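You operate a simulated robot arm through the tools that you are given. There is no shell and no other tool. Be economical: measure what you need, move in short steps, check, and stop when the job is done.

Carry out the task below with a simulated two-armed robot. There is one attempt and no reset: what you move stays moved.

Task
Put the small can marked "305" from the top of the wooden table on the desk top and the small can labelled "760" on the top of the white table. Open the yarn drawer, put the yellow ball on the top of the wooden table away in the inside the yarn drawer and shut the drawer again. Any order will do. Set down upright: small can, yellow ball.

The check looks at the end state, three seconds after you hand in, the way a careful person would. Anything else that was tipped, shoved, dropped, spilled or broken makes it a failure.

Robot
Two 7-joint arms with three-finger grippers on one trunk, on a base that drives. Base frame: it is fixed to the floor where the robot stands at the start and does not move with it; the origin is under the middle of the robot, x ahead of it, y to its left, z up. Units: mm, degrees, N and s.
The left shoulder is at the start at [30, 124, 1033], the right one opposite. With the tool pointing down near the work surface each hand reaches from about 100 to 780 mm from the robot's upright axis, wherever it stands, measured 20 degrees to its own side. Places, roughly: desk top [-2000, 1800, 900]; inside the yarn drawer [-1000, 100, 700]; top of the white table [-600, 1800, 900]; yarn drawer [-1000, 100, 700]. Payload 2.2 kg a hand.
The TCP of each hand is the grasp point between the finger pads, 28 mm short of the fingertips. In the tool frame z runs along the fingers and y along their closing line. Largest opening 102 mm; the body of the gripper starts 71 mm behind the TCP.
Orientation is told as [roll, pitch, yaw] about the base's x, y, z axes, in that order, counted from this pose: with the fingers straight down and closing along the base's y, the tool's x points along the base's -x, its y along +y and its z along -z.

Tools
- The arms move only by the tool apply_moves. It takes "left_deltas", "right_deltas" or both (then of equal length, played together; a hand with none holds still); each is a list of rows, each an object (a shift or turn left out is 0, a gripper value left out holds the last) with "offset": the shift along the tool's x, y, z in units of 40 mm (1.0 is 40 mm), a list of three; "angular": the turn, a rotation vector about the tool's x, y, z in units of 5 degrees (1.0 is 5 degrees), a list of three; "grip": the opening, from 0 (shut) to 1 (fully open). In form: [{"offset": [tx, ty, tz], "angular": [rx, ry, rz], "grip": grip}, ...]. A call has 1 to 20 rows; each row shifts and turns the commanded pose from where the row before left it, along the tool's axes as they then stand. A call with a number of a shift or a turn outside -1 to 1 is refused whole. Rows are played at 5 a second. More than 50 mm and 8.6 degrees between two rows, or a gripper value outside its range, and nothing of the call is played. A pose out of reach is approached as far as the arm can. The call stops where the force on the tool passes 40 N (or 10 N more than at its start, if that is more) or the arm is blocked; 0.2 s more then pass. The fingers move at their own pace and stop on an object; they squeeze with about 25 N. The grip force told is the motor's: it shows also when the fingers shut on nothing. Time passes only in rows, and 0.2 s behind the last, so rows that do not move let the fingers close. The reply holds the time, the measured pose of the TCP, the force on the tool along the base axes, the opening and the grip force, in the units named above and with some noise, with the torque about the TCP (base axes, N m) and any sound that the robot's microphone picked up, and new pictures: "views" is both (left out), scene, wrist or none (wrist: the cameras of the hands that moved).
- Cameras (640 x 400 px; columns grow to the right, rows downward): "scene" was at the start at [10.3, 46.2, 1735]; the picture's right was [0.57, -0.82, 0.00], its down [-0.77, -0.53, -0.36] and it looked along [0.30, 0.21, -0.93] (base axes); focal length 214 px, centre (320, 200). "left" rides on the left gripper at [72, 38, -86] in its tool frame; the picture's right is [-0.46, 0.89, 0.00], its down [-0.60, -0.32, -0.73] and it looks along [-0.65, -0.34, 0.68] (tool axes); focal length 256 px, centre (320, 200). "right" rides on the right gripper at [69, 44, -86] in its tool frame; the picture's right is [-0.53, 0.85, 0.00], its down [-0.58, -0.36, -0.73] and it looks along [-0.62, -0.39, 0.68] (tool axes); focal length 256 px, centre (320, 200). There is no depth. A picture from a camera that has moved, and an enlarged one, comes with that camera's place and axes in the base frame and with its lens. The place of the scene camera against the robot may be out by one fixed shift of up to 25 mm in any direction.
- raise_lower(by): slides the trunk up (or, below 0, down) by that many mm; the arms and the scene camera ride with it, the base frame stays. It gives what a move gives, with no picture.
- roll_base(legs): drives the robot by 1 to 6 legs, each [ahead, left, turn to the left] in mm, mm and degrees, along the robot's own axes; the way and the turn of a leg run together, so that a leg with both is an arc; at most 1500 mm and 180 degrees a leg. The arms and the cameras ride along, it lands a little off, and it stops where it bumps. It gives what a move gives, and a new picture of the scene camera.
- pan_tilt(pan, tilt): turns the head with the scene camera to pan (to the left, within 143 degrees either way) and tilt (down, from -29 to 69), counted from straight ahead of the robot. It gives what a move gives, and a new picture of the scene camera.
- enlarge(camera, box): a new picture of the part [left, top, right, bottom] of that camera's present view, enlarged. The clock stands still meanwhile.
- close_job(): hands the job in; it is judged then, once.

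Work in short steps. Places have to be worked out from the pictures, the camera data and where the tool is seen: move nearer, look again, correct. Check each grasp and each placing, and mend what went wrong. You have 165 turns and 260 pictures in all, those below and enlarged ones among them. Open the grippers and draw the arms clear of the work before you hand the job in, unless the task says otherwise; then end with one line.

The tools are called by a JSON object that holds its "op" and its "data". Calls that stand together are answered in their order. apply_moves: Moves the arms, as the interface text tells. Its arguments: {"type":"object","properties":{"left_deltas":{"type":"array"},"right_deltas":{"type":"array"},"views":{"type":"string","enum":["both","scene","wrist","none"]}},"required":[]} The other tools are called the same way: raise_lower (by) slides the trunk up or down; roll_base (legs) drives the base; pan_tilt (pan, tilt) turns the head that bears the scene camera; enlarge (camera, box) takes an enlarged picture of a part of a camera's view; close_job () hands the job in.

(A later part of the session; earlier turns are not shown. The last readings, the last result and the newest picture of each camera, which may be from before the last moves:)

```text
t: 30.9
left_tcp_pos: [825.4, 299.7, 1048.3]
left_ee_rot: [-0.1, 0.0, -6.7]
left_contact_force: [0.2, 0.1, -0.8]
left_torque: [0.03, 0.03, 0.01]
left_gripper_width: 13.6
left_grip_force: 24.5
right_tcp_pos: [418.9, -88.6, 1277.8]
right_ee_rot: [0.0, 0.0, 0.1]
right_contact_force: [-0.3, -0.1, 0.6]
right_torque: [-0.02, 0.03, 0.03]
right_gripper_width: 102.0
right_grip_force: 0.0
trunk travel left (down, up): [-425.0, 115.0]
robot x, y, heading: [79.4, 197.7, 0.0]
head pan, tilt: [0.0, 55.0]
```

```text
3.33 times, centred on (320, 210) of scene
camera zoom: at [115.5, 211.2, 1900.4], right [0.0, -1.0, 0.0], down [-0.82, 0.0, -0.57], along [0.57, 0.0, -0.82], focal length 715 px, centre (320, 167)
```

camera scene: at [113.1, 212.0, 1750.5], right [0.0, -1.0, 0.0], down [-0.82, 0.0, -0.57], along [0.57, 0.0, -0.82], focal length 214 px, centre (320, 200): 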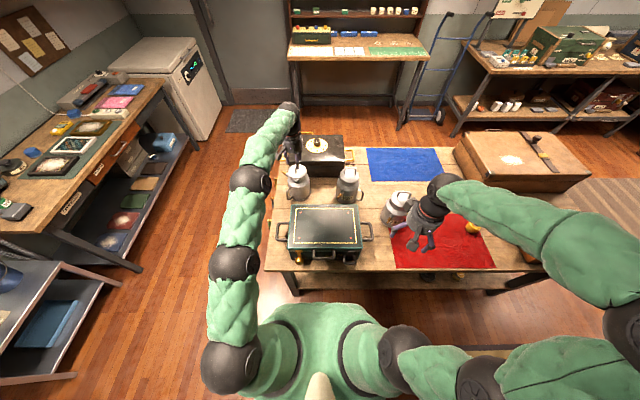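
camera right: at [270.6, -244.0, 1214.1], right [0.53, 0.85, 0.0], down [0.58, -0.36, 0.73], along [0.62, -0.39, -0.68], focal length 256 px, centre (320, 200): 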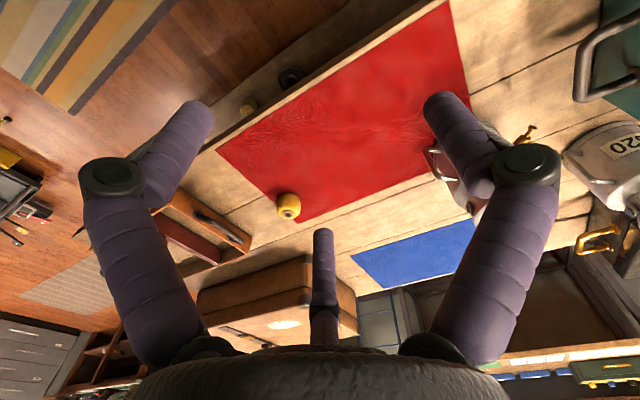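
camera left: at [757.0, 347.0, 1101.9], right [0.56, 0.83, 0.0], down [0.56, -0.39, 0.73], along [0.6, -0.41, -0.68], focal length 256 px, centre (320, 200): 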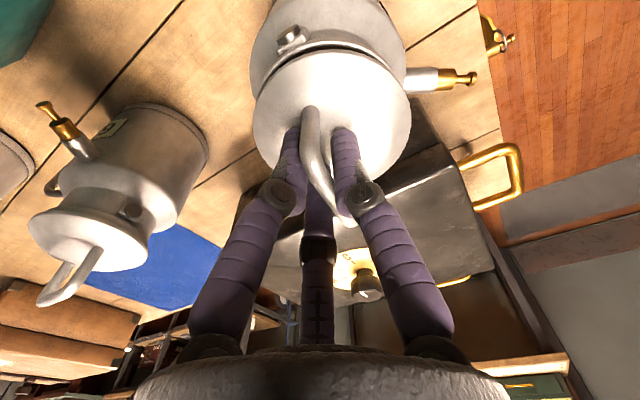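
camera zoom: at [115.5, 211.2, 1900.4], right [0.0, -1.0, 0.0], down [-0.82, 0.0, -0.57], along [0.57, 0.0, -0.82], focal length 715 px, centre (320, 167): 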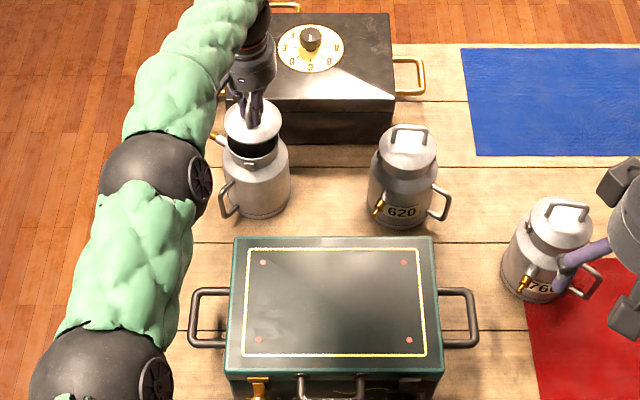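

Comparing with the first view, the can body has shifted about 5 mm in -x and 2 mm in +y. I correct by that and lower the lid again.

{"op": "apply_moves", "data": {"left_deltas": [{"offset": [0.125, 0.06, 0], "grip": 0}, {"offset": [0, 0, 0.4], "grip": 0}, {"offset": [0, 0, 0.4], "grip": 0}, {"offset": [0, 0, 0.08], "grip": 0}, {"offset": [0, 0, 0.06], "grip": 0}], "views": "none"}}

{"op": "enlarge", "data": {"camera": "left", "box": [220, 0, 480, 220]}}

```text
t: 32.1
left_tcp_pos: [818.9, 304.4, 1013.4]
left_ee_rot: [0.0, -0.3, -6.6]
left_contact_force: [-2.7, -0.6, 15.0]
left_torque: [0.13, 0.37, -0.01]
left_gripper_width: 13.6
left_grip_force: 24.8
right_tcp_pos: [417.5, -89.5, 1278.1]
right_ee_rot: [0.1, 0.0, 0.1]
right_contact_force: [0.2, 0.7, 0.2]
right_torque: [-0.03, -0.01, 0.04]
right_gripper_width: 102.0
right_grip_force: 0.1
trunk travel left (down, up): [-425.0, 115.0]
robot x, y, heading: [79.8, 200.0, 0.1]
head pan, tilt: [0.0, 55.0]
```

```text
1.82 times, centred on (350, 110) of left
camera zoom: at [750.2, 351.1, 1100.1], right [0.56, 0.83, 0.0], down [0.56, -0.39, 0.73], along [0.61, -0.41, -0.68], focal length 465 px, centre (266, 364)
```

zoom: 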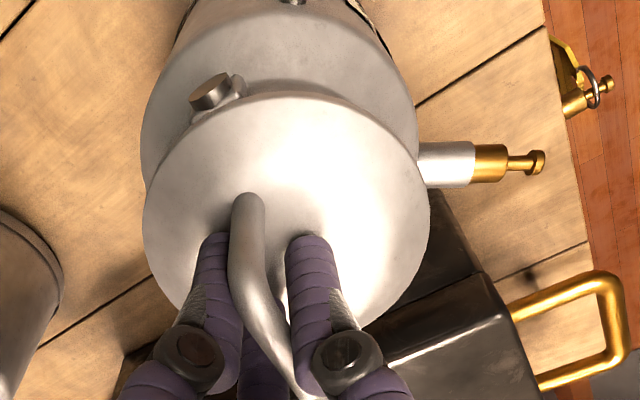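

Now the crescent is gone and the lid sits flush with the lug as at first. I press straight down to click it in.

{"op": "apply_moves", "data": {"left_deltas": [{"offset": [0, 0, 0.06], "grip": 0}, {"offset": [0, 0, 0.06], "grip": 0}, {"offset": [0, 0, 0.06], "grip": 0}, {"offset": [0, 0, 0.06], "grip": 0}, {"offset": [0, 0, 0.06], "grip": 0}], "views": "none"}}

{"op": "enlarge", "data": {"camera": "left", "box": [220, 0, 480, 220]}}

```text
t: 32.8
left_tcp_pos: [822.3, 304.6, 1014.0]
left_ee_rot: [0.1, -0.8, -6.5]
left_contact_force: [-6.9, -1.7, 16.4]
left_torque: [0.12, 0.67, 0.03]
left_gripper_width: 13.8
left_grip_force: 25.0
right_tcp_pos: [417.9, -89.7, 1277.6]
right_ee_rot: [0.0, 0.0, 0.0]
right_contact_force: [0.8, 1.2, -0.3]
right_torque: [-0.02, 0.04, 0.02]
right_gripper_width: 102.0
right_grip_force: 0.1
trunk travel left (down, up): [-425.0, 115.0]
robot x, y, heading: [76.5, 197.6, -0.2]
head pan, tilt: [0.0, 55.0]
stopped in row 3 (left hand): the force on the tool passed its limit at 42 N (the readings are from after the stop); the commanded pose is now the measured one
```

```text
1.82 times, centred on (350, 110) of left
camera zoom: at [754.2, 351.7, 1099.2], right [0.56, 0.83, 0.01], down [0.55, -0.38, 0.74], along [0.61, -0.41, -0.67], focal length 465 px, centre (266, 364)
```

zoom: 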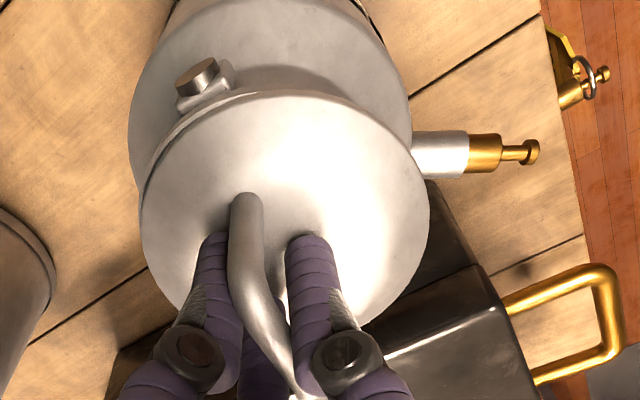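

Pressing drags the lid about 4 mm in +x, and the torque puts the contact on its -x edge. I ease up, shift back -x and press again.

{"op": "apply_moves", "data": {"left_deltas": [{"offset": [0, 0, -0.12], "grip": 0}, {"offset": [0.18, 0, 0], "grip": 0, "angular": [0, 0.1, 0]}, {"offset": [0, 0, 0.1], "grip": 0}, {"offset": [0.03, 0, 0.06], "grip": 0}], "views": "none"}}

{"op": "enlarge", "data": {"camera": "left", "box": [220, 0, 480, 220]}}

```text
t: 33.8
left_tcp_pos: [812.9, 304.6, 1013.2]
left_ee_rot: [0.1, -0.6, -6.5]
left_contact_force: [0.2, -0.4, 20.6]
left_torque: [-0.01, -0.48, 0.0]
left_gripper_width: 13.6
left_grip_force: 25.1
right_tcp_pos: [417.3, -89.3, 1278.5]
right_ee_rot: [0.0, -0.1, 0.0]
right_contact_force: [-0.3, 0.0, 0.5]
right_torque: [-0.01, 0.04, -0.03]
right_gripper_width: 102.0
right_grip_force: 0.0
trunk travel left (down, up): [-425.0, 115.0]
robot x, y, heading: [79.7, 194.8, 0.0]
head pan, tilt: [0.0, 55.0]
```

```text
1.82 times, centred on (350, 110) of left
camera zoom: at [745.5, 352.2, 1099.4], right [0.56, 0.83, 0.01], down [0.56, -0.38, 0.74], along [0.61, -0.41, -0.68], focal length 465 px, centre (266, 364)
```

zoom: 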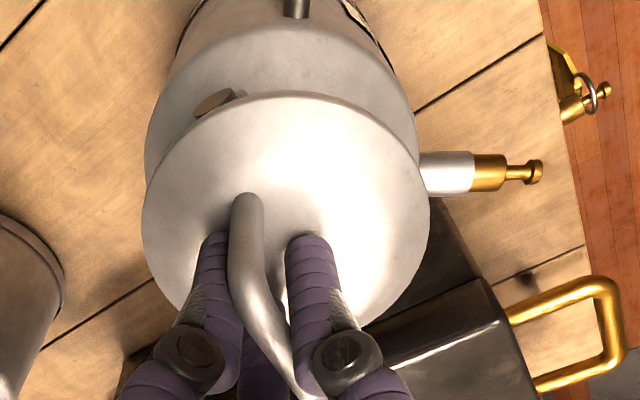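

Now the contact is on the opposite edge; the balanced centre is about x 816. I set that and press.

{"op": "apply_moves", "data": {"left_deltas": [{"offset": [0, 0, -0.1], "grip": 0}, {"offset": [-0.08, 0, 0], "grip": 0}, {"offset": [0, 0, 0.1], "grip": 0}, {"offset": [0.03, 0, 0.06], "grip": 0}, {"offset": [0.03, 0, 0.06], "grip": 0}, {"offset": [0.03, 0, 0.06], "grip": 0}], "views": "none"}}

{"op": "enlarge", "data": {"camera": "left", "box": [220, 0, 480, 220]}}

```text
t: 35.0
left_tcp_pos: [817.0, 306.0, 1013.2]
left_ee_rot: [0.1, -0.7, -6.4]
left_contact_force: [-7.0, -1.4, 17.1]
left_torque: [0.13, 0.61, 0.07]
left_gripper_width: 13.4
left_grip_force: 24.6
right_tcp_pos: [417.8, -90.3, 1277.9]
right_ee_rot: [0.0, 0.0, 0.0]
right_contact_force: [-0.3, 0.2, 1.1]
right_torque: [-0.03, 0.03, -0.01]
right_gripper_width: 102.1
right_grip_force: 0.0
trunk travel left (down, up): [-425.0, 115.0]
robot x, y, heading: [78.0, 196.5, -0.1]
head pan, tilt: [0.0, 55.0]
stopped in row 5 (left hand): the force on the tool passed its limit at 41 N (the readings are from after the stop); the commanded pose is now the measured one
```

```text
1.82 times, centred on (350, 110) of left
camera zoom: at [749.5, 353.0, 1098.9], right [0.56, 0.83, 0.01], down [0.55, -0.38, 0.74], along [0.61, -0.41, -0.67], focal length 465 px, centre (266, 364)
```

zoom: 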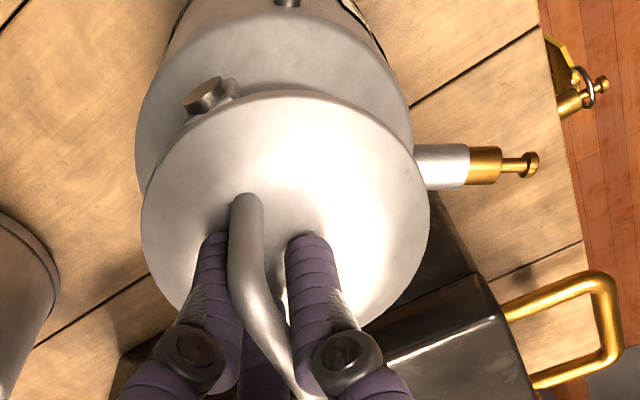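

It bears evenly at the same height everywhere, so it may be resting on the rim. I release, back off and compare with the 620 can at high zoom.

{"op": "apply_moves", "data": {"left_deltas": [{"offset": [0.05, 0, -0.05], "grip": 0}, {"grip": 0.5}, {"grip": 0.5}, {"offset": [0, 0, -1]}, {"offset": [0, 0, -1]}, {"offset": [0.3, 0.5, -1]}, {"offset": [0.5, 0.8, 0]}, {"offset": [0.5, 0.8, 0]}, {"offset": [0.5, 0.8, 0]}], "views": "none"}}

{"op": "enlarge", "data": {"camera": "scene", "box": [280, 165, 370, 225]}}

{"op": "enlarge", "data": {"camera": "left", "box": [100, 0, 420, 220]}}

```text
t: 37.0
left_tcp_pos: [754.0, 432.9, 1130.9]
left_ee_rot: [0.0, -0.7, -6.5]
left_contact_force: [-0.3, 0.4, 0.1]
left_torque: [-0.03, -0.02, 0.01]
left_gripper_width: 50.7
left_grip_force: 0.0
right_tcp_pos: [416.7, -89.4, 1280.0]
right_ee_rot: [-0.1, 0.0, 0.0]
right_contact_force: [0.0, 0.4, -0.2]
right_torque: [-0.04, -0.02, -0.02]
right_gripper_width: 101.7
right_grip_force: 0.1
trunk travel left (down, up): [-425.0, 115.0]
robot x, y, heading: [81.1, 190.2, -0.1]
head pan, tilt: [0.0, 55.0]
heard: snap
```

```text
6.67 times, centred on (325, 195) of scene
camera zoom: at [113.7, 212.9, 1900.4], right [0.0, -1.0, 0.0], down [-0.82, 0.0, -0.57], along [0.57, 0.0, -0.82], focal length 1430 px, centre (287, 233)
```

zoom: 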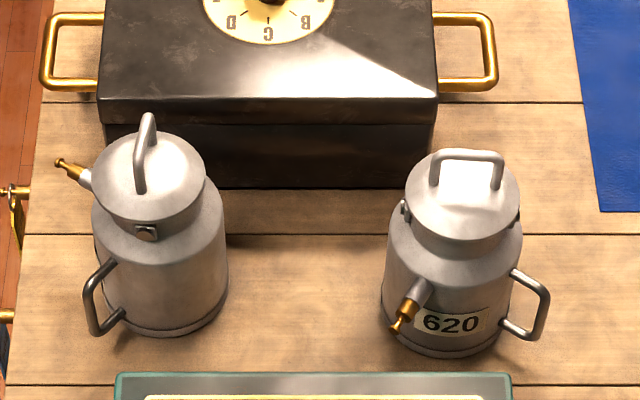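

```text
1.82 times, centred on (260, 110) of left
camera zoom: at [685.2, 478.9, 1216.4], right [0.56, 0.83, 0.01], down [0.56, -0.38, 0.74], along [0.61, -0.41, -0.68], focal length 465 px, centre (429, 364)
```

zoom: 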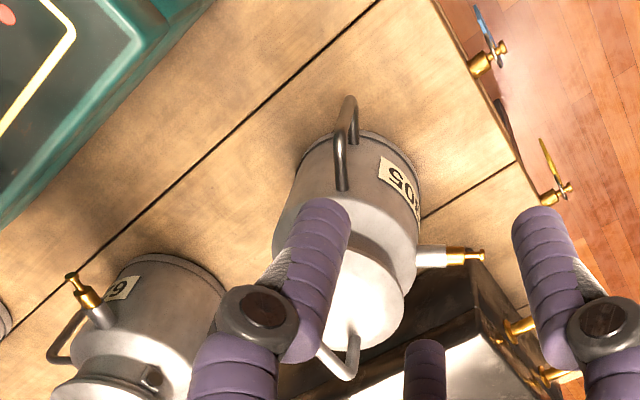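

The snap sound came and the lid now matches the 620 can: seated again. Next I take the can by its neck under the lid: turn the hand to yaw +5 (clear of the spigot), open fully and position above.

{"op": "apply_moves", "data": {"left_deltas": [{"angular": [0, 0.14, -0.8], "grip": 1}, {"angular": [0, 0, -0.8], "grip": 1}, {"angular": [0, 0, -0.7], "grip": 1}, {"offset": [-0.33, -0.82, 0]}, {"offset": [-0.33, -0.82, 0]}, {"offset": [-0.33, -0.82, 0]}, {"offset": [-0.33, -0.83, 0]}, {"offset": [0, 0, 1]}, {"offset": [0, 0, 0.5]}], "views": "wrist"}}

```text
t: 39.0
left_tcp_pos: [821.3, 304.7, 1072.8]
left_ee_rot: [0.1, 0.0, 5.0]
left_contact_force: [-0.6, 0.3, -1.0]
left_torque: [0.0, 0.05, 0.04]
left_gripper_width: 102.0
left_grip_force: 0.2
right_tcp_pos: [417.6, -90.4, 1278.4]
right_ee_rot: [-0.1, 0.0, 0.1]
right_contact_force: [-0.3, -0.2, -0.8]
right_torque: [0.03, 0.01, -0.03]
right_gripper_width: 102.2
right_grip_force: 0.0
trunk travel left (down, up): [-425.0, 115.0]
robot x, y, heading: [75.4, 198.6, 0.2]
head pan, tilt: [0.0, 55.0]
camera left: at [745.9, 336.1, 1158.6], right [0.39, 0.92, 0.0], down [0.63, -0.26, 0.73], along [0.67, -0.28, -0.68], focal length 256 px, centre (320, 200)
```

left: 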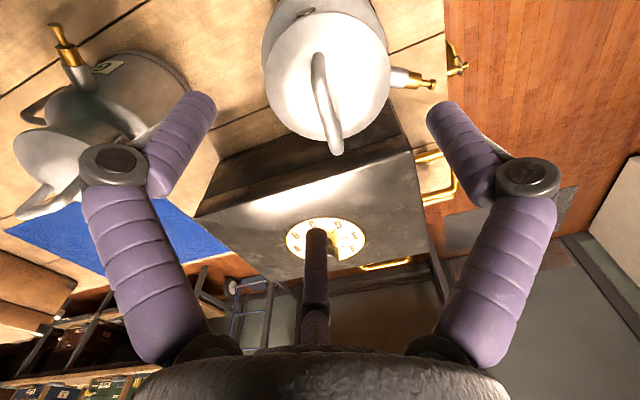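

The disc lies between the fingers, slightly to +y. I shift about 4 mm and descend to just above the disc.

{"op": "apply_moves", "data": {"left_deltas": [{"offset": [0.09, 0.115, 0.8]}, {"offset": [0, 0, 0.8]}], "views": "wrist"}}

```text
t: 39.5
left_tcp_pos: [818.0, 309.9, 1009.6]
left_ee_rot: [0.0, 0.0, 5.0]
left_contact_force: [0.3, 0.3, 0.9]
left_torque: [0.0, 0.03, -0.02]
left_gripper_width: 101.8
left_grip_force: 0.3
right_tcp_pos: [418.3, -91.0, 1277.7]
right_ee_rot: [-0.1, 0.2, 0.1]
right_contact_force: [-0.2, -0.1, 0.3]
right_torque: [0.04, 0.04, 0.01]
right_gripper_width: 101.8
right_grip_force: 0.0
trunk travel left (down, up): [-425.0, 115.0]
robot x, y, heading: [74.8, 199.7, -0.1]
head pan, tilt: [0.0, 55.0]
camera left: at [741.8, 341.2, 1094.0], right [0.39, 0.92, 0.0], down [0.63, -0.26, 0.73], along [0.67, -0.28, -0.68], focal length 256 px, centre (320, 200)
```

left: 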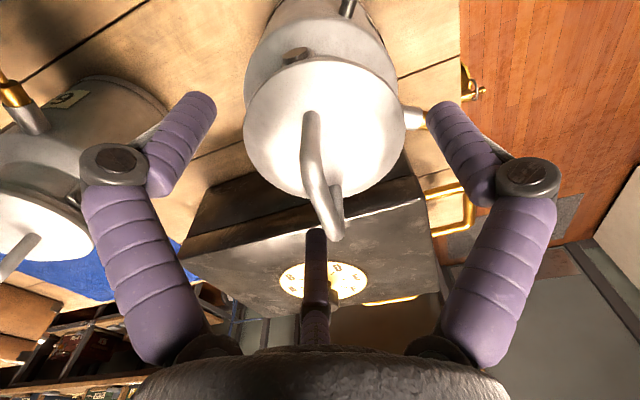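

Finger gaps either side of the disc are about even and the spigot is clear of the finger. I nudge -x 4, +y 1.5 and go down to neck height.

{"op": "apply_moves", "data": {"left_deltas": [{"offset": [0.1, 0.03, 0.4]}, {"offset": [0, 0, 0.45]}, {"offset": [0, 0, 0.45]}], "views": "wrist"}}

```text
t: 40.3
left_tcp_pos: [822.9, 308.2, 978.7]
left_ee_rot: [-0.5, -1.9, 5.1]
left_contact_force: [-0.9, -3.9, 10.0]
left_torque: [-0.25, -0.41, -0.17]
left_gripper_width: 102.4
left_grip_force: 0.1
right_tcp_pos: [418.9, -91.1, 1276.2]
right_ee_rot: [0.0, -0.1, -0.1]
right_contact_force: [0.0, 0.7, -0.4]
right_torque: [-0.01, 0.03, 0.0]
right_gripper_width: 102.1
right_grip_force: 0.1
trunk travel left (down, up): [-425.0, 115.0]
robot x, y, heading: [78.6, 198.5, -0.2]
head pan, tilt: [0.0, 55.0]
stopped in row 3 (left hand): the force on the tool passed its limit at 48 N (the readings are from after the stop); the commanded pose is now the measured one
camera left: at [744.6, 340.0, 1062.5], right [0.38, 0.92, 0.01], down [0.61, -0.26, 0.75], along [0.7, -0.28, -0.66], focal length 256 px, centre (320, 200)
```

left: 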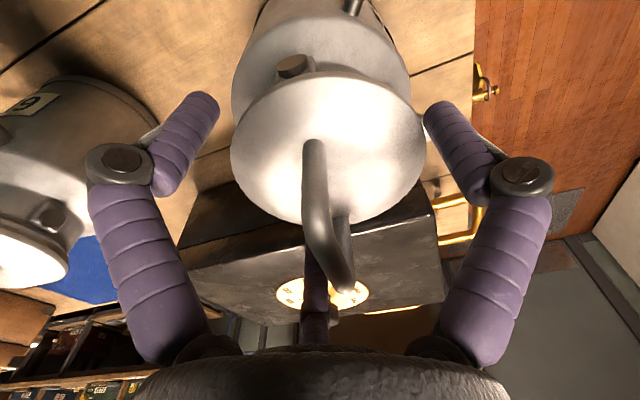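

Something stopped it: the torque puts contact about 41 mm ahead and 25 mm right of the TCP, i.e. the middle prong seen in the wrist view against the black pot. I back straight up and look at the hand's shape from the head camera.

{"op": "apply_moves", "data": {"left_deltas": [{"offset": [0, 0, -1]}, {"offset": [0, 0, -1], "angular": [0, 0.4, 0]}, {"offset": [0, 0, -1]}, {"offset": [1, 0, -1]}, {"offset": [1, 0, -0.5]}, {"offset": [1, 0, 0]}, {"offset": [1, 0, 0]}, {"offset": [1, 0, 0]}], "views": "none"}}

{"op": "enlarge", "data": {"camera": "scene", "box": [230, 160, 370, 260]}}

{"op": "enlarge", "data": {"camera": "right", "box": [0, 0, 640, 400]}}

```text
refused: row 4 steps farther than a row can; nothing moved
```

```text
4.00 times, centred on (300, 210) of scene
camera zoom: at [115.2, 211.0, 1900.3], right [0.0, -1.0, 0.0], down [-0.82, 0.0, -0.57], along [0.57, 0.0, -0.82], focal length 858 px, centre (400, 160)
```

zoom: 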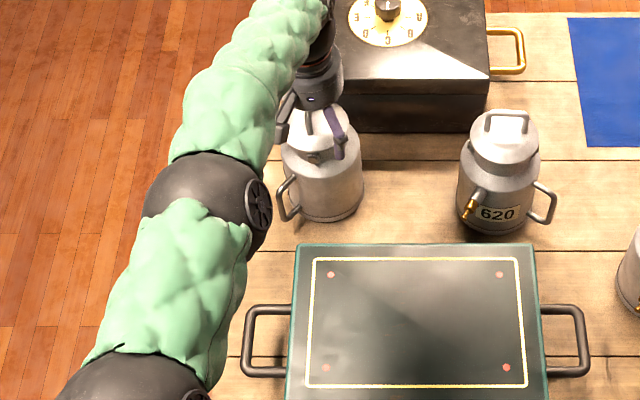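

```text
1.00 times, centred on (320, 200) of right (not enlarged: the box is as wide or as high as the picture)
camera zoom: at [349.4, -46.7, 1364.0], right [0.54, 0.84, 0.0], down [0.58, -0.37, 0.73], along [0.62, -0.39, -0.68], focal length 256 px, centre (320, 200)
```

zoom: 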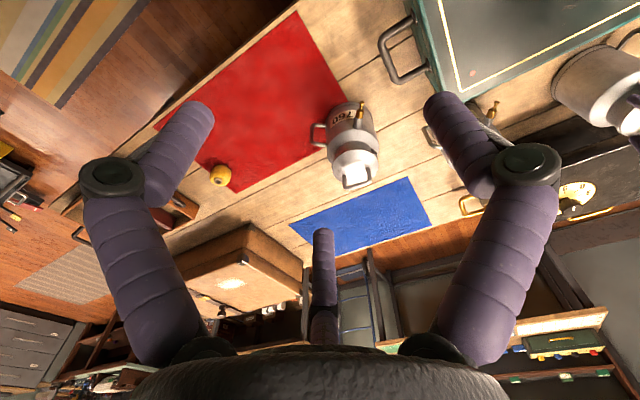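

The move was refused for one row's length; I back off with smaller rows, then inspect the hand.

{"op": "apply_moves", "data": {"left_deltas": [{"offset": [0, 0, -1]}, {"offset": [0, 0, -1], "angular": [0, 0.4, 0]}, {"offset": [0, 0, -1]}, {"offset": [0.7, 0, -0.7]}, {"offset": [1, 0, -0.5]}, {"offset": [1, 0, 0]}, {"offset": [1, 0, 0]}, {"offset": [1, 0, 0]}, {"offset": [1, 0, 0]}], "views": "none"}}

{"op": "enlarge", "data": {"camera": "scene", "box": [230, 160, 370, 260]}}

```text
t: 42.3
left_tcp_pos: [592.1, 289.8, 1149.2]
left_ee_rot: [-0.3, 0.3, 5.1]
left_contact_force: [-0.7, 0.2, 0.0]
left_torque: [0.05, -0.02, 0.03]
left_gripper_width: 102.1
left_grip_force: 0.1
right_tcp_pos: [416.0, -90.1, 1278.7]
right_ee_rot: [0.0, 0.1, -0.2]
right_contact_force: [0.6, 0.8, 0.5]
right_torque: [0.01, 0.01, 0.01]
right_gripper_width: 101.9
right_grip_force: 0.1
trunk travel left (down, up): [-425.0, 115.0]
robot x, y, heading: [79.3, 197.1, -0.2]
head pan, tilt: [0.0, 55.0]
```

```text
4.00 times, centred on (300, 210) of scene
camera zoom: at [113.3, 211.0, 1900.5], right [0.0, -1.0, 0.0], down [-0.82, 0.0, -0.57], along [0.57, 0.0, -0.82], focal length 858 px, centre (400, 160)
```

zoom: 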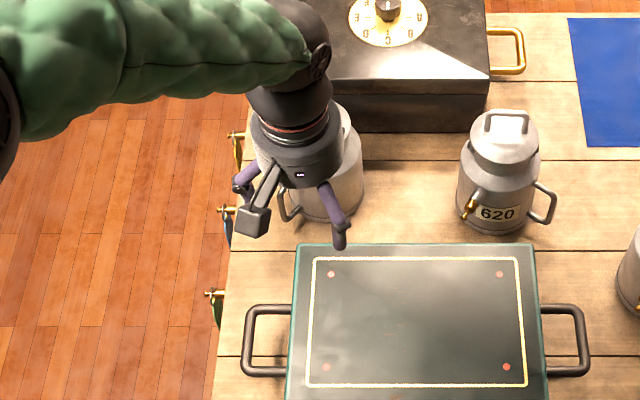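

I rotate the hand to yaw -60 in free air to test it and expose the far side of the gripper.

{"op": "apply_moves", "data": {"left_deltas": [{"angular": [0, 0, 1]}, {"angular": [0, 0, 1]}, {"angular": [0, 0, 1]}, {"angular": [0, 0, 1]}, {"angular": [0, 0, 1]}, {"angular": [0, 0, 1]}, {"angular": [0, 0, 1]}, {"angular": [0, 0, 1]}, {"angular": [0, 0, 1]}, {"angular": [0, 0, 1]}, {"angular": [0, 0, 1]}, {"angular": [0, 0, 1]}, {"angular": [0, 0, 1]}], "views": "wrist"}}

{"op": "enlarge", "data": {"camera": "scene", "box": [230, 160, 370, 260]}}

```text
t: 45.1
left_tcp_pos: [591.6, 288.6, 1145.2]
left_ee_rot: [-0.5, -0.1, -60.0]
left_contact_force: [-0.2, 0.1, -0.3]
left_torque: [0.02, 0.01, 0.02]
left_gripper_width: 102.0
left_grip_force: 0.1
right_tcp_pos: [419.0, -90.2, 1277.7]
right_ee_rot: [-0.1, -0.1, -0.1]
right_contact_force: [0.4, -0.3, 0.6]
right_torque: [-0.01, -0.03, -0.02]
right_gripper_width: 102.2
right_grip_force: 0.0
trunk travel left (down, up): [-425.0, 115.0]
robot x, y, heading: [79.5, 192.2, -0.1]
head pan, tilt: [0.0, 55.0]
camera left: at [589.6, 371.5, 1231.8], right [1.0, 0.04, -0.01], down [0.03, -0.68, 0.73], along [0.02, -0.73, -0.68], focal length 256 px, centre (320, 200)
```

left: 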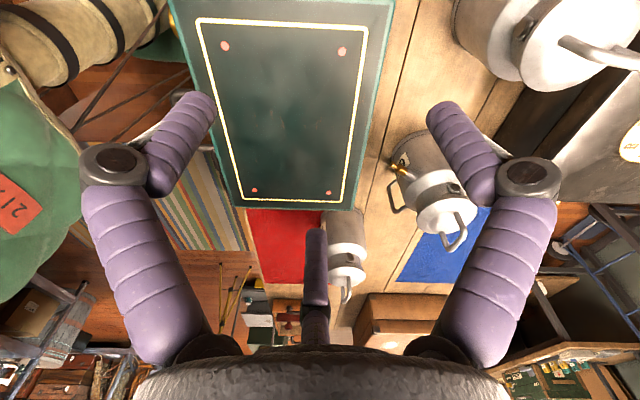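

```text
4.00 times, centred on (300, 210) of scene
camera zoom: at [115.1, 211.0, 1900.4], right [0.0, -1.0, 0.0], down [-0.82, 0.0, -0.57], along [0.57, 0.0, -0.82], focal length 858 px, centre (400, 160)
```

zoom: 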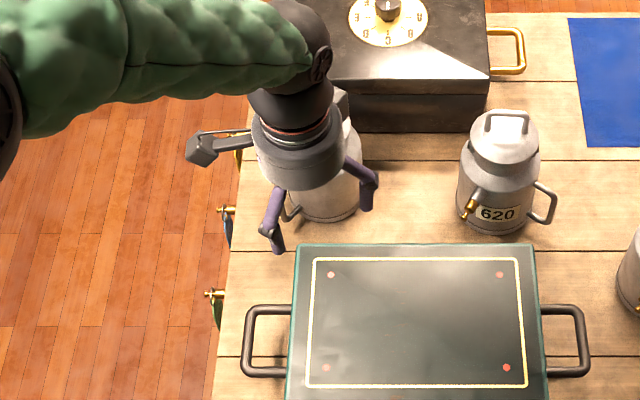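

The hand really has three fingers (one against two), which also explains the contact point. To find where neck and shoulder lie on the can, I zoom on the cans from this wrist view.

{"op": "enlarge", "data": {"camera": "left", "box": [370, 110, 490, 270]}}

{"op": "enlarge", "data": {"camera": "left", "box": [430, 0, 640, 120]}}

```text
2.50 times, centred on (430, 190) of left
camera zoom: at [589.6, 371.5, 1231.8], right [1.0, 0.04, -0.01], down [0.03, -0.68, 0.73], along [0.02, -0.73, -0.68], focal length 640 px, centre (45, 225)
```

zoom: 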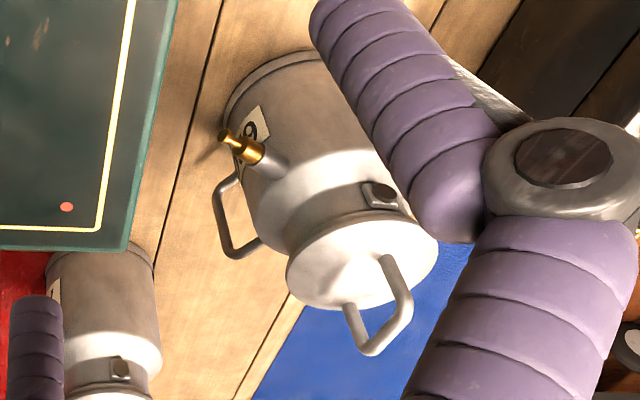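

```text
3.05 times, centred on (535, 60) of left
camera zoom: at [589.6, 371.5, 1231.8], right [1.0, 0.04, -0.01], down [0.03, -0.68, 0.73], along [0.02, -0.73, -0.68], focal length 780 px, centre (-335, 627)
```

zoom: 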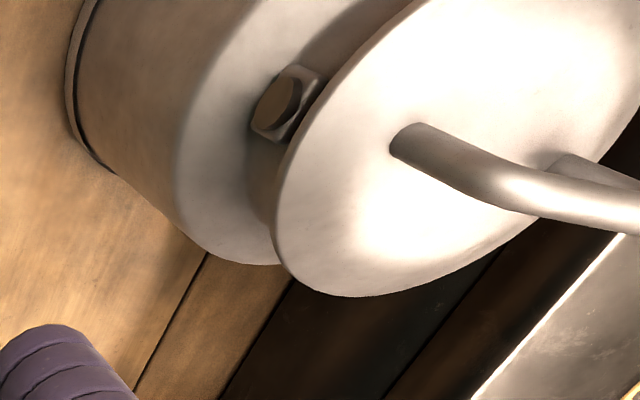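

I now judge the third finger struck the lid's far lug (az about -8°). At yaw -75 all three fingers avoid lugs and spigot. I go above the can centre [820, 307] with that yaw.

{"op": "apply_moves", "data": {"left_deltas": [{"angular": [0, 0, 1]}, {"angular": [0, 0, 1]}, {"angular": [0, 0, 1]}, {"offset": [-0.17, 0.94, 0]}, {"offset": [-0.17, 0.94, 0]}, {"offset": [-0.17, 0.94, 0]}, {"offset": [-0.17, 0.94, 0]}, {"offset": [-0.17, 0.94, 0]}, {"offset": [-0.17, 0.93, 0]}, {"offset": [0, 0, 1]}, {"offset": [0, 0, 1]}], "views": "wrist"}}

```text
t: 47.5
left_tcp_pos: [822.7, 308.7, 1061.3]
left_ee_rot: [-0.4, -0.2, -74.9]
left_contact_force: [0.0, -0.1, 0.5]
left_torque: [-0.02, 0.01, 0.02]
left_gripper_width: 102.1
left_grip_force: 0.2
right_tcp_pos: [419.3, -90.3, 1277.7]
right_ee_rot: [0.1, 0.1, 0.0]
right_contact_force: [0.4, -0.1, -0.6]
right_torque: [0.0, 0.02, -0.02]
right_gripper_width: 102.0
right_grip_force: 0.1
trunk travel left (down, up): [-425.0, 115.0]
robot x, y, heading: [76.8, 196.1, -0.0]
head pan, tilt: [0.0, 55.0]
camera left: at [840.6, 388.9, 1148.9], right [0.98, -0.22, 0.0], down [-0.14, -0.66, 0.74], along [-0.16, -0.72, -0.68], focal length 256 px, centre (320, 200)
```

left: 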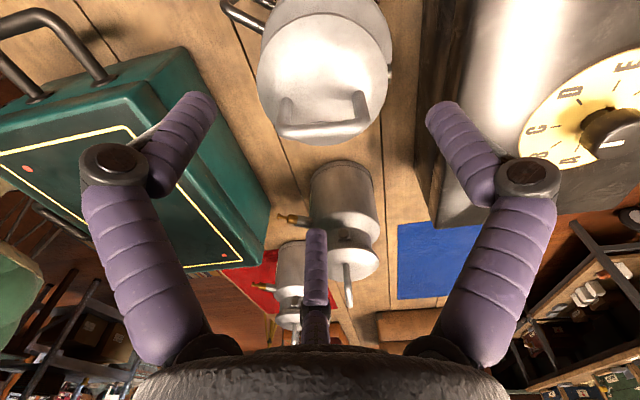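

Combining views, I put the disc centre near [825, 310] and disc top about z 957. I correct by 3 mm and lower to disc level to check clearance.

{"op": "apply_moves", "data": {"left_deltas": [{"offset": [0.01, 0.07, 0.7]}, {"offset": [0, 0, 0.7]}, {"offset": [0, 0, 0.4]}], "views": "wrist"}}

```text
t: 48.3
left_tcp_pos: [820.2, 309.8, 991.1]
left_ee_rot: [-0.4, -0.2, -74.8]
left_contact_force: [-0.2, 0.8, 0.4]
left_torque: [-0.01, 0.07, 0.0]
left_gripper_width: 101.8
left_grip_force: 0.0
right_tcp_pos: [418.2, -90.6, 1277.8]
right_ee_rot: [0.0, 0.0, -0.1]
right_contact_force: [0.1, -0.5, 0.2]
right_torque: [0.04, 0.03, 0.0]
right_gripper_width: 102.1
right_grip_force: 0.1
trunk travel left (down, up): [-425.0, 115.0]
robot x, y, heading: [77.5, 196.0, -0.2]
head pan, tilt: [0.0, 55.0]
camera left: at [838.6, 390.2, 1076.9], right [0.98, -0.22, 0.0], down [-0.14, -0.66, 0.74], along [-0.16, -0.72, -0.68], focal length 256 px, centre (320, 200)
```

left: 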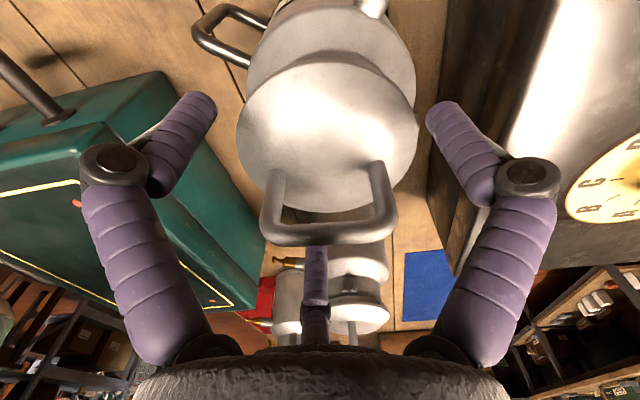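

The disc is 3 mm off toward +x; I correct and go down to neck height.

{"op": "apply_moves", "data": {"left_deltas": [{"offset": [-0.02, 0.08, 0]}, {"offset": [0, 0, 0.3]}, {"offset": [0, 0, 0.3]}, {"offset": [0, 0, 0.3]}], "views": "wrist"}}

```text
t: 49.3
left_tcp_pos: [814.3, 308.2, 961.9]
left_ee_rot: [-0.5, -0.2, -74.9]
left_contact_force: [2.5, 0.8, 1.3]
left_torque: [0.03, -0.09, 0.03]
left_gripper_width: 102.1
left_grip_force: 0.0
left hand out of reach, approached as far as the arm can: row 1, 3
right_tcp_pos: [418.5, -90.0, 1278.0]
right_ee_rot: [0.0, -0.1, -0.2]
right_contact_force: [0.0, -0.2, 0.4]
right_torque: [0.0, -0.01, 0.03]
right_gripper_width: 101.8
right_grip_force: 0.0
trunk travel left (down, up): [-425.0, 115.0]
robot x, y, heading: [80.2, 201.4, 0.1]
head pan, tilt: [0.0, 55.0]
camera left: at [832.0, 389.7, 1047.9], right [0.98, -0.22, -0.01], down [-0.14, -0.66, 0.74], along [-0.16, -0.72, -0.68], focal length 256 px, centre (320, 200)
```

left: 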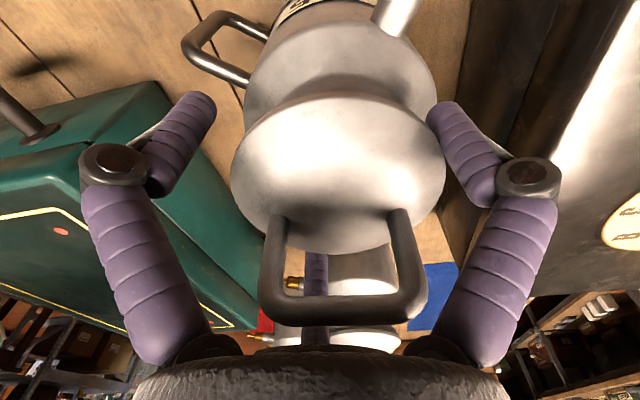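

The arm is at its reach limit (x stuck at 814). I back up; then turning the base 25° to the right brings the left shoulder about 50 mm nearer without approaching the table.

{"op": "apply_moves", "data": {"left_deltas": [{"offset": [0, -0.05, -0.6]}, {"offset": [0, 0, -0.8]}, {"offset": [0, 0, -0.8]}, {"offset": [0, 0, -0.8]}, {"offset": [0, -0.4, -0.6]}, {"offset": [0.2, -0.8, -0.4]}, {"offset": [0.2, -0.9, -0.3]}, {"offset": [0.2, -0.9, 0]}, {"offset": [0.2, -0.9, 0]}, {"offset": [0.2, -0.9, 0]}], "views": "none"}}

{"op": "roll_base", "data": {"legs": [[0, 0, -25]]}}

```text
t: 51.5
left_tcp_pos: [827.2, 295.6, 1128.6]
left_ee_rot: [-0.4, 0.3, -74.8]
left_contact_force: [0.8, 0.1, 0.6]
left_torque: [-0.03, -0.04, 0.0]
left_gripper_width: 101.7
left_grip_force: 0.1
left hand out of reach, approached as far as the arm can: row 5, 6, 7, 8, 9, 10
right_tcp_pos: [418.0, -89.4, 1277.3]
right_ee_rot: [0.0, 0.0, -0.1]
right_contact_force: [-0.5, -0.1, -0.2]
right_torque: [-0.01, -0.02, -0.02]
right_gripper_width: 102.3
right_grip_force: 0.0
trunk travel left (down, up): [-425.0, 115.0]
robot x, y, heading: [78.0, 196.9, 0.0]
head pan, tilt: [0.0, 55.0]
heard: snap
```

```text
t: 53.2
left_tcp_pos: [799.0, -30.9, 1128.5]
left_ee_rot: [-0.3, 0.4, -99.7]
left_contact_force: [-0.3, 0.5, 0.0]
left_torque: [-0.03, 0.05, -0.02]
left_gripper_width: 101.8
left_grip_force: 0.1
right_tcp_pos: [266.2, -206.7, 1278.4]
right_ee_rot: [0.1, 0.0, -25.0]
right_contact_force: [-1.1, 0.0, 0.3]
right_torque: [0.01, 0.03, 0.0]
right_gripper_width: 101.8
right_grip_force: 0.0
trunk travel left (down, up): [-425.0, 115.0]
robot x, y, heading: [76.9, 197.3, -24.9]
head pan, tilt: [0.0, 55.0]
camera scene: at [110.9, 192.8, 1900.4], right [-0.42, -0.91, 0.0], down [-0.74, 0.35, -0.57], along [0.52, -0.24, -0.82], focal length 214 px, centre (320, 200)
```

scene: 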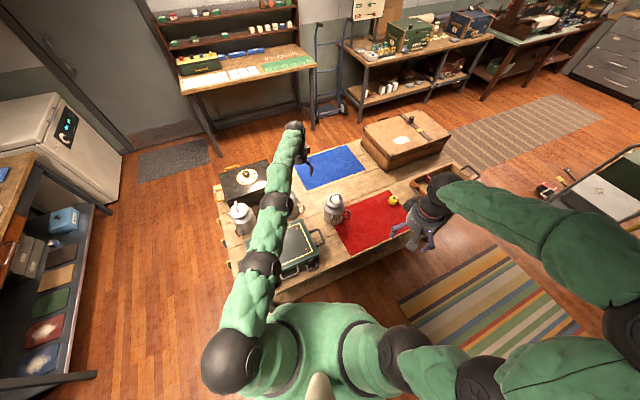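

A snap again while backing up — a finger may have lifted the lid. I look closely before anything else.

{"op": "enlarge", "data": {"camera": "scene", "box": [210, 150, 360, 260]}}

{"op": "enlarge", "data": {"camera": "left", "box": [0, 0, 640, 400]}}

```text
3.64 times, centred on (285, 205) of scene
camera zoom: at [110.9, 192.8, 1900.4], right [-0.42, -0.91, 0.0], down [-0.74, 0.35, -0.57], along [0.52, -0.24, -0.82], focal length 780 px, centre (447, 182)
```

zoom: 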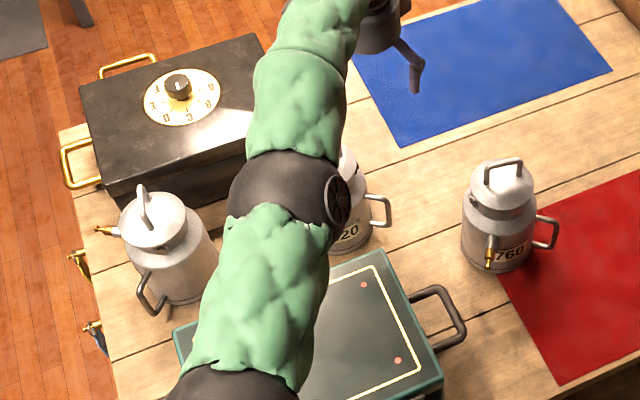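

```text
1.00 times, centred on (320, 200) of left (not enlarged: the box is as wide or as high as the picture)
camera zoom: at [848.8, 34.6, 1215.0], right [0.79, -0.61, -0.01], down [-0.41, -0.55, 0.73], along [-0.45, -0.58, -0.68], focal length 256 px, centre (320, 200)
```

zoom: 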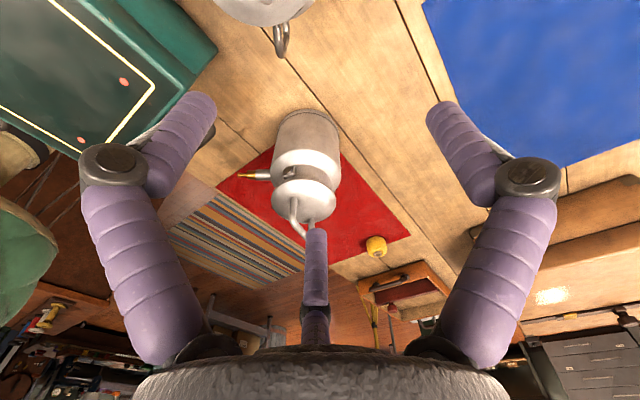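

{"op": "enlarge", "data": {"camera": "scene", "box": [220, 190, 280, 240]}}

```text
8.00 times, centred on (250, 215) of scene
camera zoom: at [110.9, 192.8, 1900.4], right [-0.42, -0.91, 0.0], down [-0.74, 0.35, -0.57], along [0.52, -0.24, -0.82], focal length 1716 px, centre (880, 80)
```

zoom: 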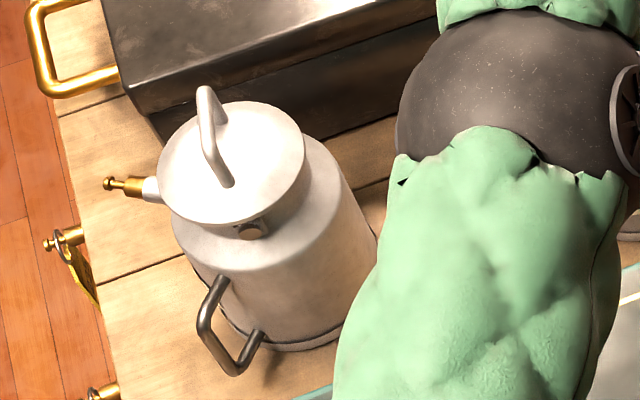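

The lid may be unseated again. I swing the left hand back over the can to inspect it from close up.

{"op": "apply_moves", "data": {"left_deltas": [{"angular": [0, 0, -1]}, {"angular": [0, 0, -1]}, {"angular": [0, 0, -1]}, {"angular": [0, 0, -1]}, {"angular": [0, 0, -1]}, {"offset": [0.88, 0.28, 0]}, {"offset": [0.88, 0.28, 0]}, {"offset": [0.88, 0.28, 0]}, {"offset": [0.88, 0.28, 0]}, {"offset": [0.88, 0.28, 0]}, {"offset": [0.88, 0.28, 0]}, {"offset": [0.88, 0.28, 0]}, {"offset": [0.88, 0.28, 0]}, {"offset": [0.88, 0.28, 0]}, {"offset": [0.4, 0.2, 0]}], "views": "wrist"}}

{"op": "enlarge", "data": {"camera": "left", "box": [220, 0, 440, 160]}}

```text
t: 56.4
left_tcp_pos: [815.9, 320.6, 1130.5]
left_ee_rot: [-0.3, 0.5, -74.8]
left_contact_force: [-0.4, -1.2, 0.0]
left_torque: [-0.03, 0.03, -0.02]
left_gripper_width: 102.1
left_grip_force: 0.0
right_tcp_pos: [265.8, -207.5, 1278.2]
right_ee_rot: [0.0, 0.1, -25.1]
right_contact_force: [0.2, 0.1, -0.2]
right_torque: [-0.03, -0.01, 0.01]
right_gripper_width: 101.8
right_grip_force: 0.1
trunk travel left (down, up): [-425.0, 115.0]
robot x, y, heading: [83.0, 195.0, -25.0]
head pan, tilt: [0.0, 55.0]
camera left: at [834.2, 400.3, 1216.7], right [0.98, -0.22, -0.01], down [-0.14, -0.67, 0.73], along [-0.16, -0.71, -0.69], focal length 256 px, centre (320, 200)
```

left: 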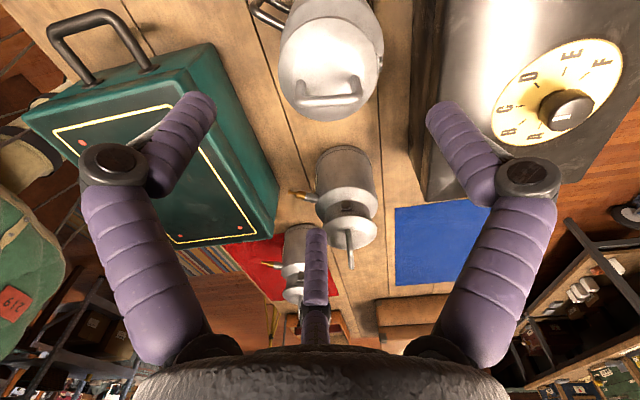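

```text
2.50 times, centred on (330, 80) of left
camera zoom: at [834.2, 400.3, 1216.7], right [0.98, -0.22, -0.01], down [-0.14, -0.67, 0.73], along [-0.16, -0.71, -0.69], focal length 640 px, centre (295, 500)
```

zoom: 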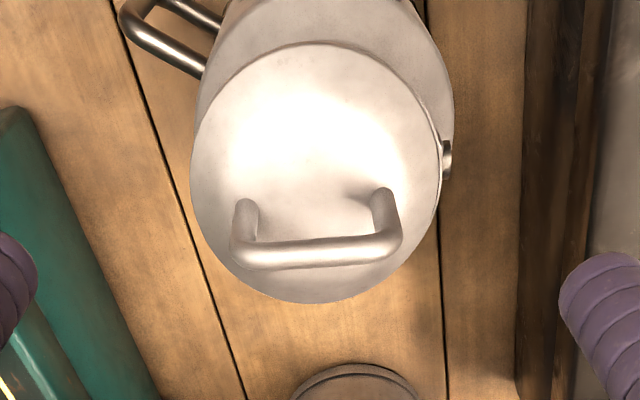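

The lid sits 3–4 mm off toward -x. I turn the hand back to yaw -4 over the handle to regrip and recentre it.

{"op": "apply_moves", "data": {"left_deltas": [{"angular": [0, 0, -1]}, {"angular": [0, 0, -1]}, {"angular": [0, 0, -1]}, {"angular": [0, 0, -1]}, {"angular": [0, 0, -1]}, {"angular": [0, 0, -1]}, {"angular": [0, 0, -1]}, {"angular": [0, 0, -1]}, {"angular": [0, 0, -1]}, {"angular": [0, 0, -1]}, {"angular": [0, 0, -1]}, {"angular": [0, 0, -1]}, {"angular": [0, 0, -1]}, {"angular": [0, 0, -1], "grip": 0.5}, {"offset": [-0.1, -0.43, 0.8]}, {"offset": [0, 0, 0.8]}], "views": "wrist"}}

{"op": "enlarge", "data": {"camera": "left", "box": [220, 0, 440, 160]}}

```text
t: 59.8
left_tcp_pos: [819.2, 303.5, 1069.0]
left_ee_rot: [0.4, 0.2, -4.7]
left_contact_force: [0.6, 0.6, 0.4]
left_torque: [-0.01, 0.0, 0.0]
left_gripper_width: 51.2
left_grip_force: 0.1
right_tcp_pos: [266.2, -206.7, 1277.6]
right_ee_rot: [0.0, 0.0, -25.0]
right_contact_force: [-0.9, 1.2, -0.4]
right_torque: [-0.02, 0.0, -0.01]
right_gripper_width: 102.1
right_grip_force: 0.1
trunk travel left (down, up): [-425.0, 115.0]
robot x, y, heading: [77.2, 197.7, -25.0]
head pan, tilt: [0.0, 55.0]
camera left: at [750.0, 346.6, 1155.6], right [0.54, 0.84, 0.0], down [0.58, -0.37, 0.73], along [0.61, -0.39, -0.69], focal length 256 px, centre (320, 200)
```

left: 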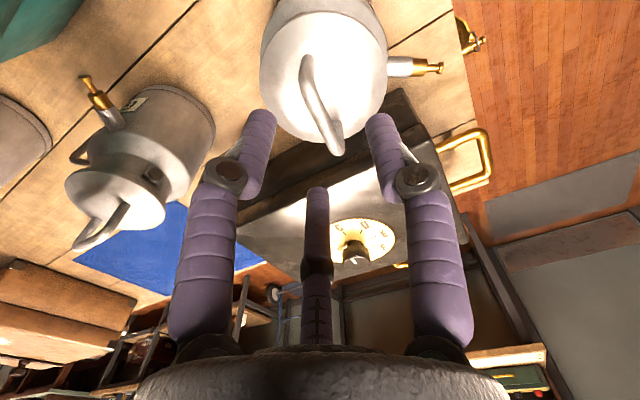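

```text
2.50 times, centred on (330, 80) of left
camera zoom: at [750.0, 346.6, 1155.6], right [0.54, 0.84, 0.0], down [0.58, -0.37, 0.73], along [0.61, -0.39, -0.69], focal length 640 px, centre (295, 500)
```

zoom: 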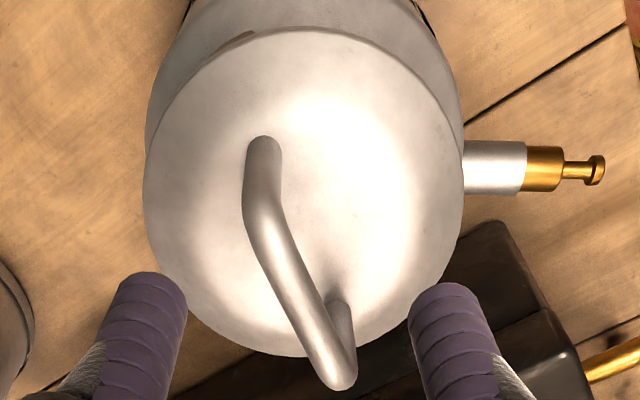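

I descend, grip the bar, move it +4 mm in x with slight lift, set down lightly.

{"op": "apply_moves", "data": {"left_deltas": [{"offset": [0, 0, 0.7]}, {"offset": [0, 0, 0.66]}, {"grip": 0}, {"grip": 0}, {"grip": 0}], "views": "none"}}

{"op": "enlarge", "data": {"camera": "left", "box": [220, 0, 440, 160]}}

```text
t: 61.0
left_tcp_pos: [817.3, 303.3, 1012.5]
left_ee_rot: [0.3, 0.3, -4.7]
left_contact_force: [0.3, 0.6, -0.3]
left_torque: [-0.02, 0.0, 0.04]
left_gripper_width: 13.3
left_grip_force: 24.8
right_tcp_pos: [266.7, -206.8, 1277.7]
right_ee_rot: [0.0, 0.0, -25.0]
right_contact_force: [0.6, 0.5, -0.7]
right_torque: [-0.01, -0.01, 0.01]
right_gripper_width: 102.0
right_grip_force: 0.0
trunk travel left (down, up): [-425.0, 115.0]
robot x, y, heading: [76.5, 198.1, -25.1]
head pan, tilt: [0.0, 55.0]
```

```text
2.50 times, centred on (330, 80) of left
camera zoom: at [749.1, 347.2, 1099.7], right [0.54, 0.84, 0.0], down [0.58, -0.37, 0.73], along [0.61, -0.39, -0.69], focal length 640 px, centre (295, 500)
```

zoom: 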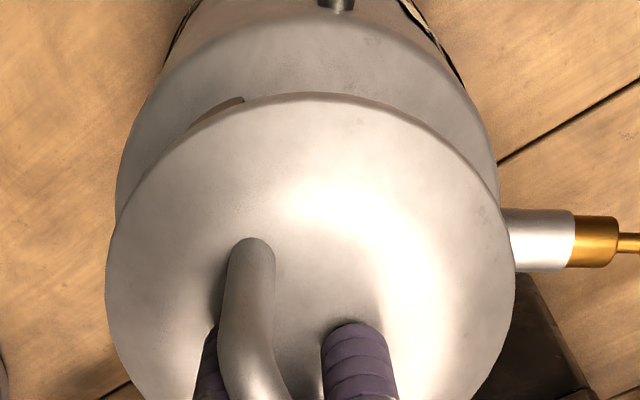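

{"op": "apply_moves", "data": {"left_deltas": [{"offset": [0, 0, -0.1], "grip": 0}, {"offset": [-0.13, 0, 0], "grip": 0}, {"offset": [0, 0, 0.06], "grip": 0}, {"offset": [0, 0, 0.05], "grip": 0}, {"offset": [0, 0, 0.04], "grip": 0}], "views": "none"}}

{"op": "enlarge", "data": {"camera": "left", "box": [220, 0, 440, 160]}}

```text
t: 62.2
left_tcp_pos: [823.7, 302.8, 1012.5]
left_ee_rot: [0.4, 0.1, -4.7]
left_contact_force: [-2.1, -0.7, 10.0]
left_torque: [0.08, 0.49, 0.04]
left_gripper_width: 13.3
left_grip_force: 25.3
right_tcp_pos: [264.5, -207.5, 1278.4]
right_ee_rot: [0.0, 0.0, -25.0]
right_contact_force: [0.1, 0.3, 0.7]
right_torque: [0.02, 0.03, -0.01]
right_gripper_width: 102.1
right_grip_force: 0.2
trunk travel left (down, up): [-425.0, 115.0]
robot x, y, heading: [78.3, 199.3, -25.0]
head pan, tilt: [0.0, 55.0]
```

```text
2.50 times, centred on (330, 80) of left
camera zoom: at [754.5, 346.3, 1099.2], right [0.54, 0.84, 0.01], down [0.58, -0.37, 0.73], along [0.62, -0.39, -0.69], focal length 640 px, centre (295, 500)
```

zoom: 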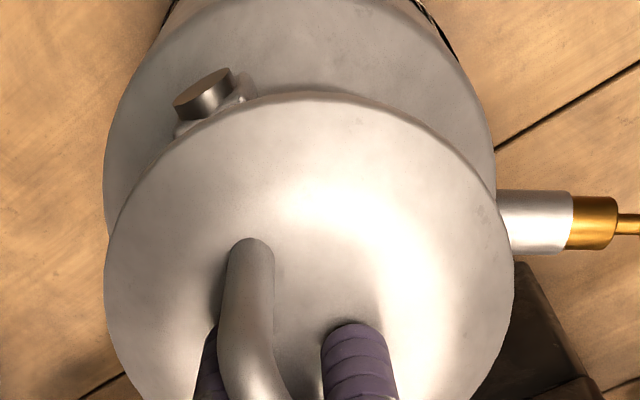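

The look now matches the state before the last good snap. I nudge 2 mm back and release, listening for the snap.

{"op": "apply_moves", "data": {"left_deltas": [{"offset": [0.05, 0, -0.03], "grip": 0}, {"grip": 0.15}, {"grip": 0.4}, {"grip": 0.5}, {"offset": [0, 0, -0.6]}], "views": "none"}}

{"op": "enlarge", "data": {"camera": "left", "box": [220, 0, 440, 160]}}

```text
t: 63.4
left_tcp_pos: [821.9, 301.7, 1036.7]
left_ee_rot: [0.5, 0.3, -4.7]
left_contact_force: [0.0, -0.7, -0.1]
left_torque: [0.03, -0.02, 0.0]
left_gripper_width: 50.5
left_grip_force: 0.2
right_tcp_pos: [264.3, -206.2, 1278.3]
right_ee_rot: [0.0, 0.0, -25.0]
right_contact_force: [-0.1, -0.8, 0.4]
right_torque: [0.01, -0.04, 0.01]
right_gripper_width: 101.9
right_grip_force: 0.0
trunk travel left (down, up): [-425.0, 115.0]
robot x, y, heading: [78.5, 198.5, -25.0]
head pan, tilt: [0.0, 55.0]
heard: snap
```

```text
2.50 times, centred on (330, 80) of left
camera zoom: at [752.5, 346.1, 1123.5], right [0.54, 0.84, 0.0], down [0.58, -0.37, 0.73], along [0.61, -0.39, -0.69], focal length 640 px, centre (295, 500)
```

zoom: 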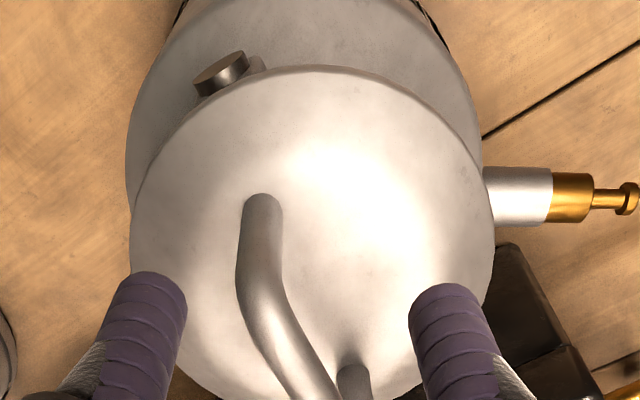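

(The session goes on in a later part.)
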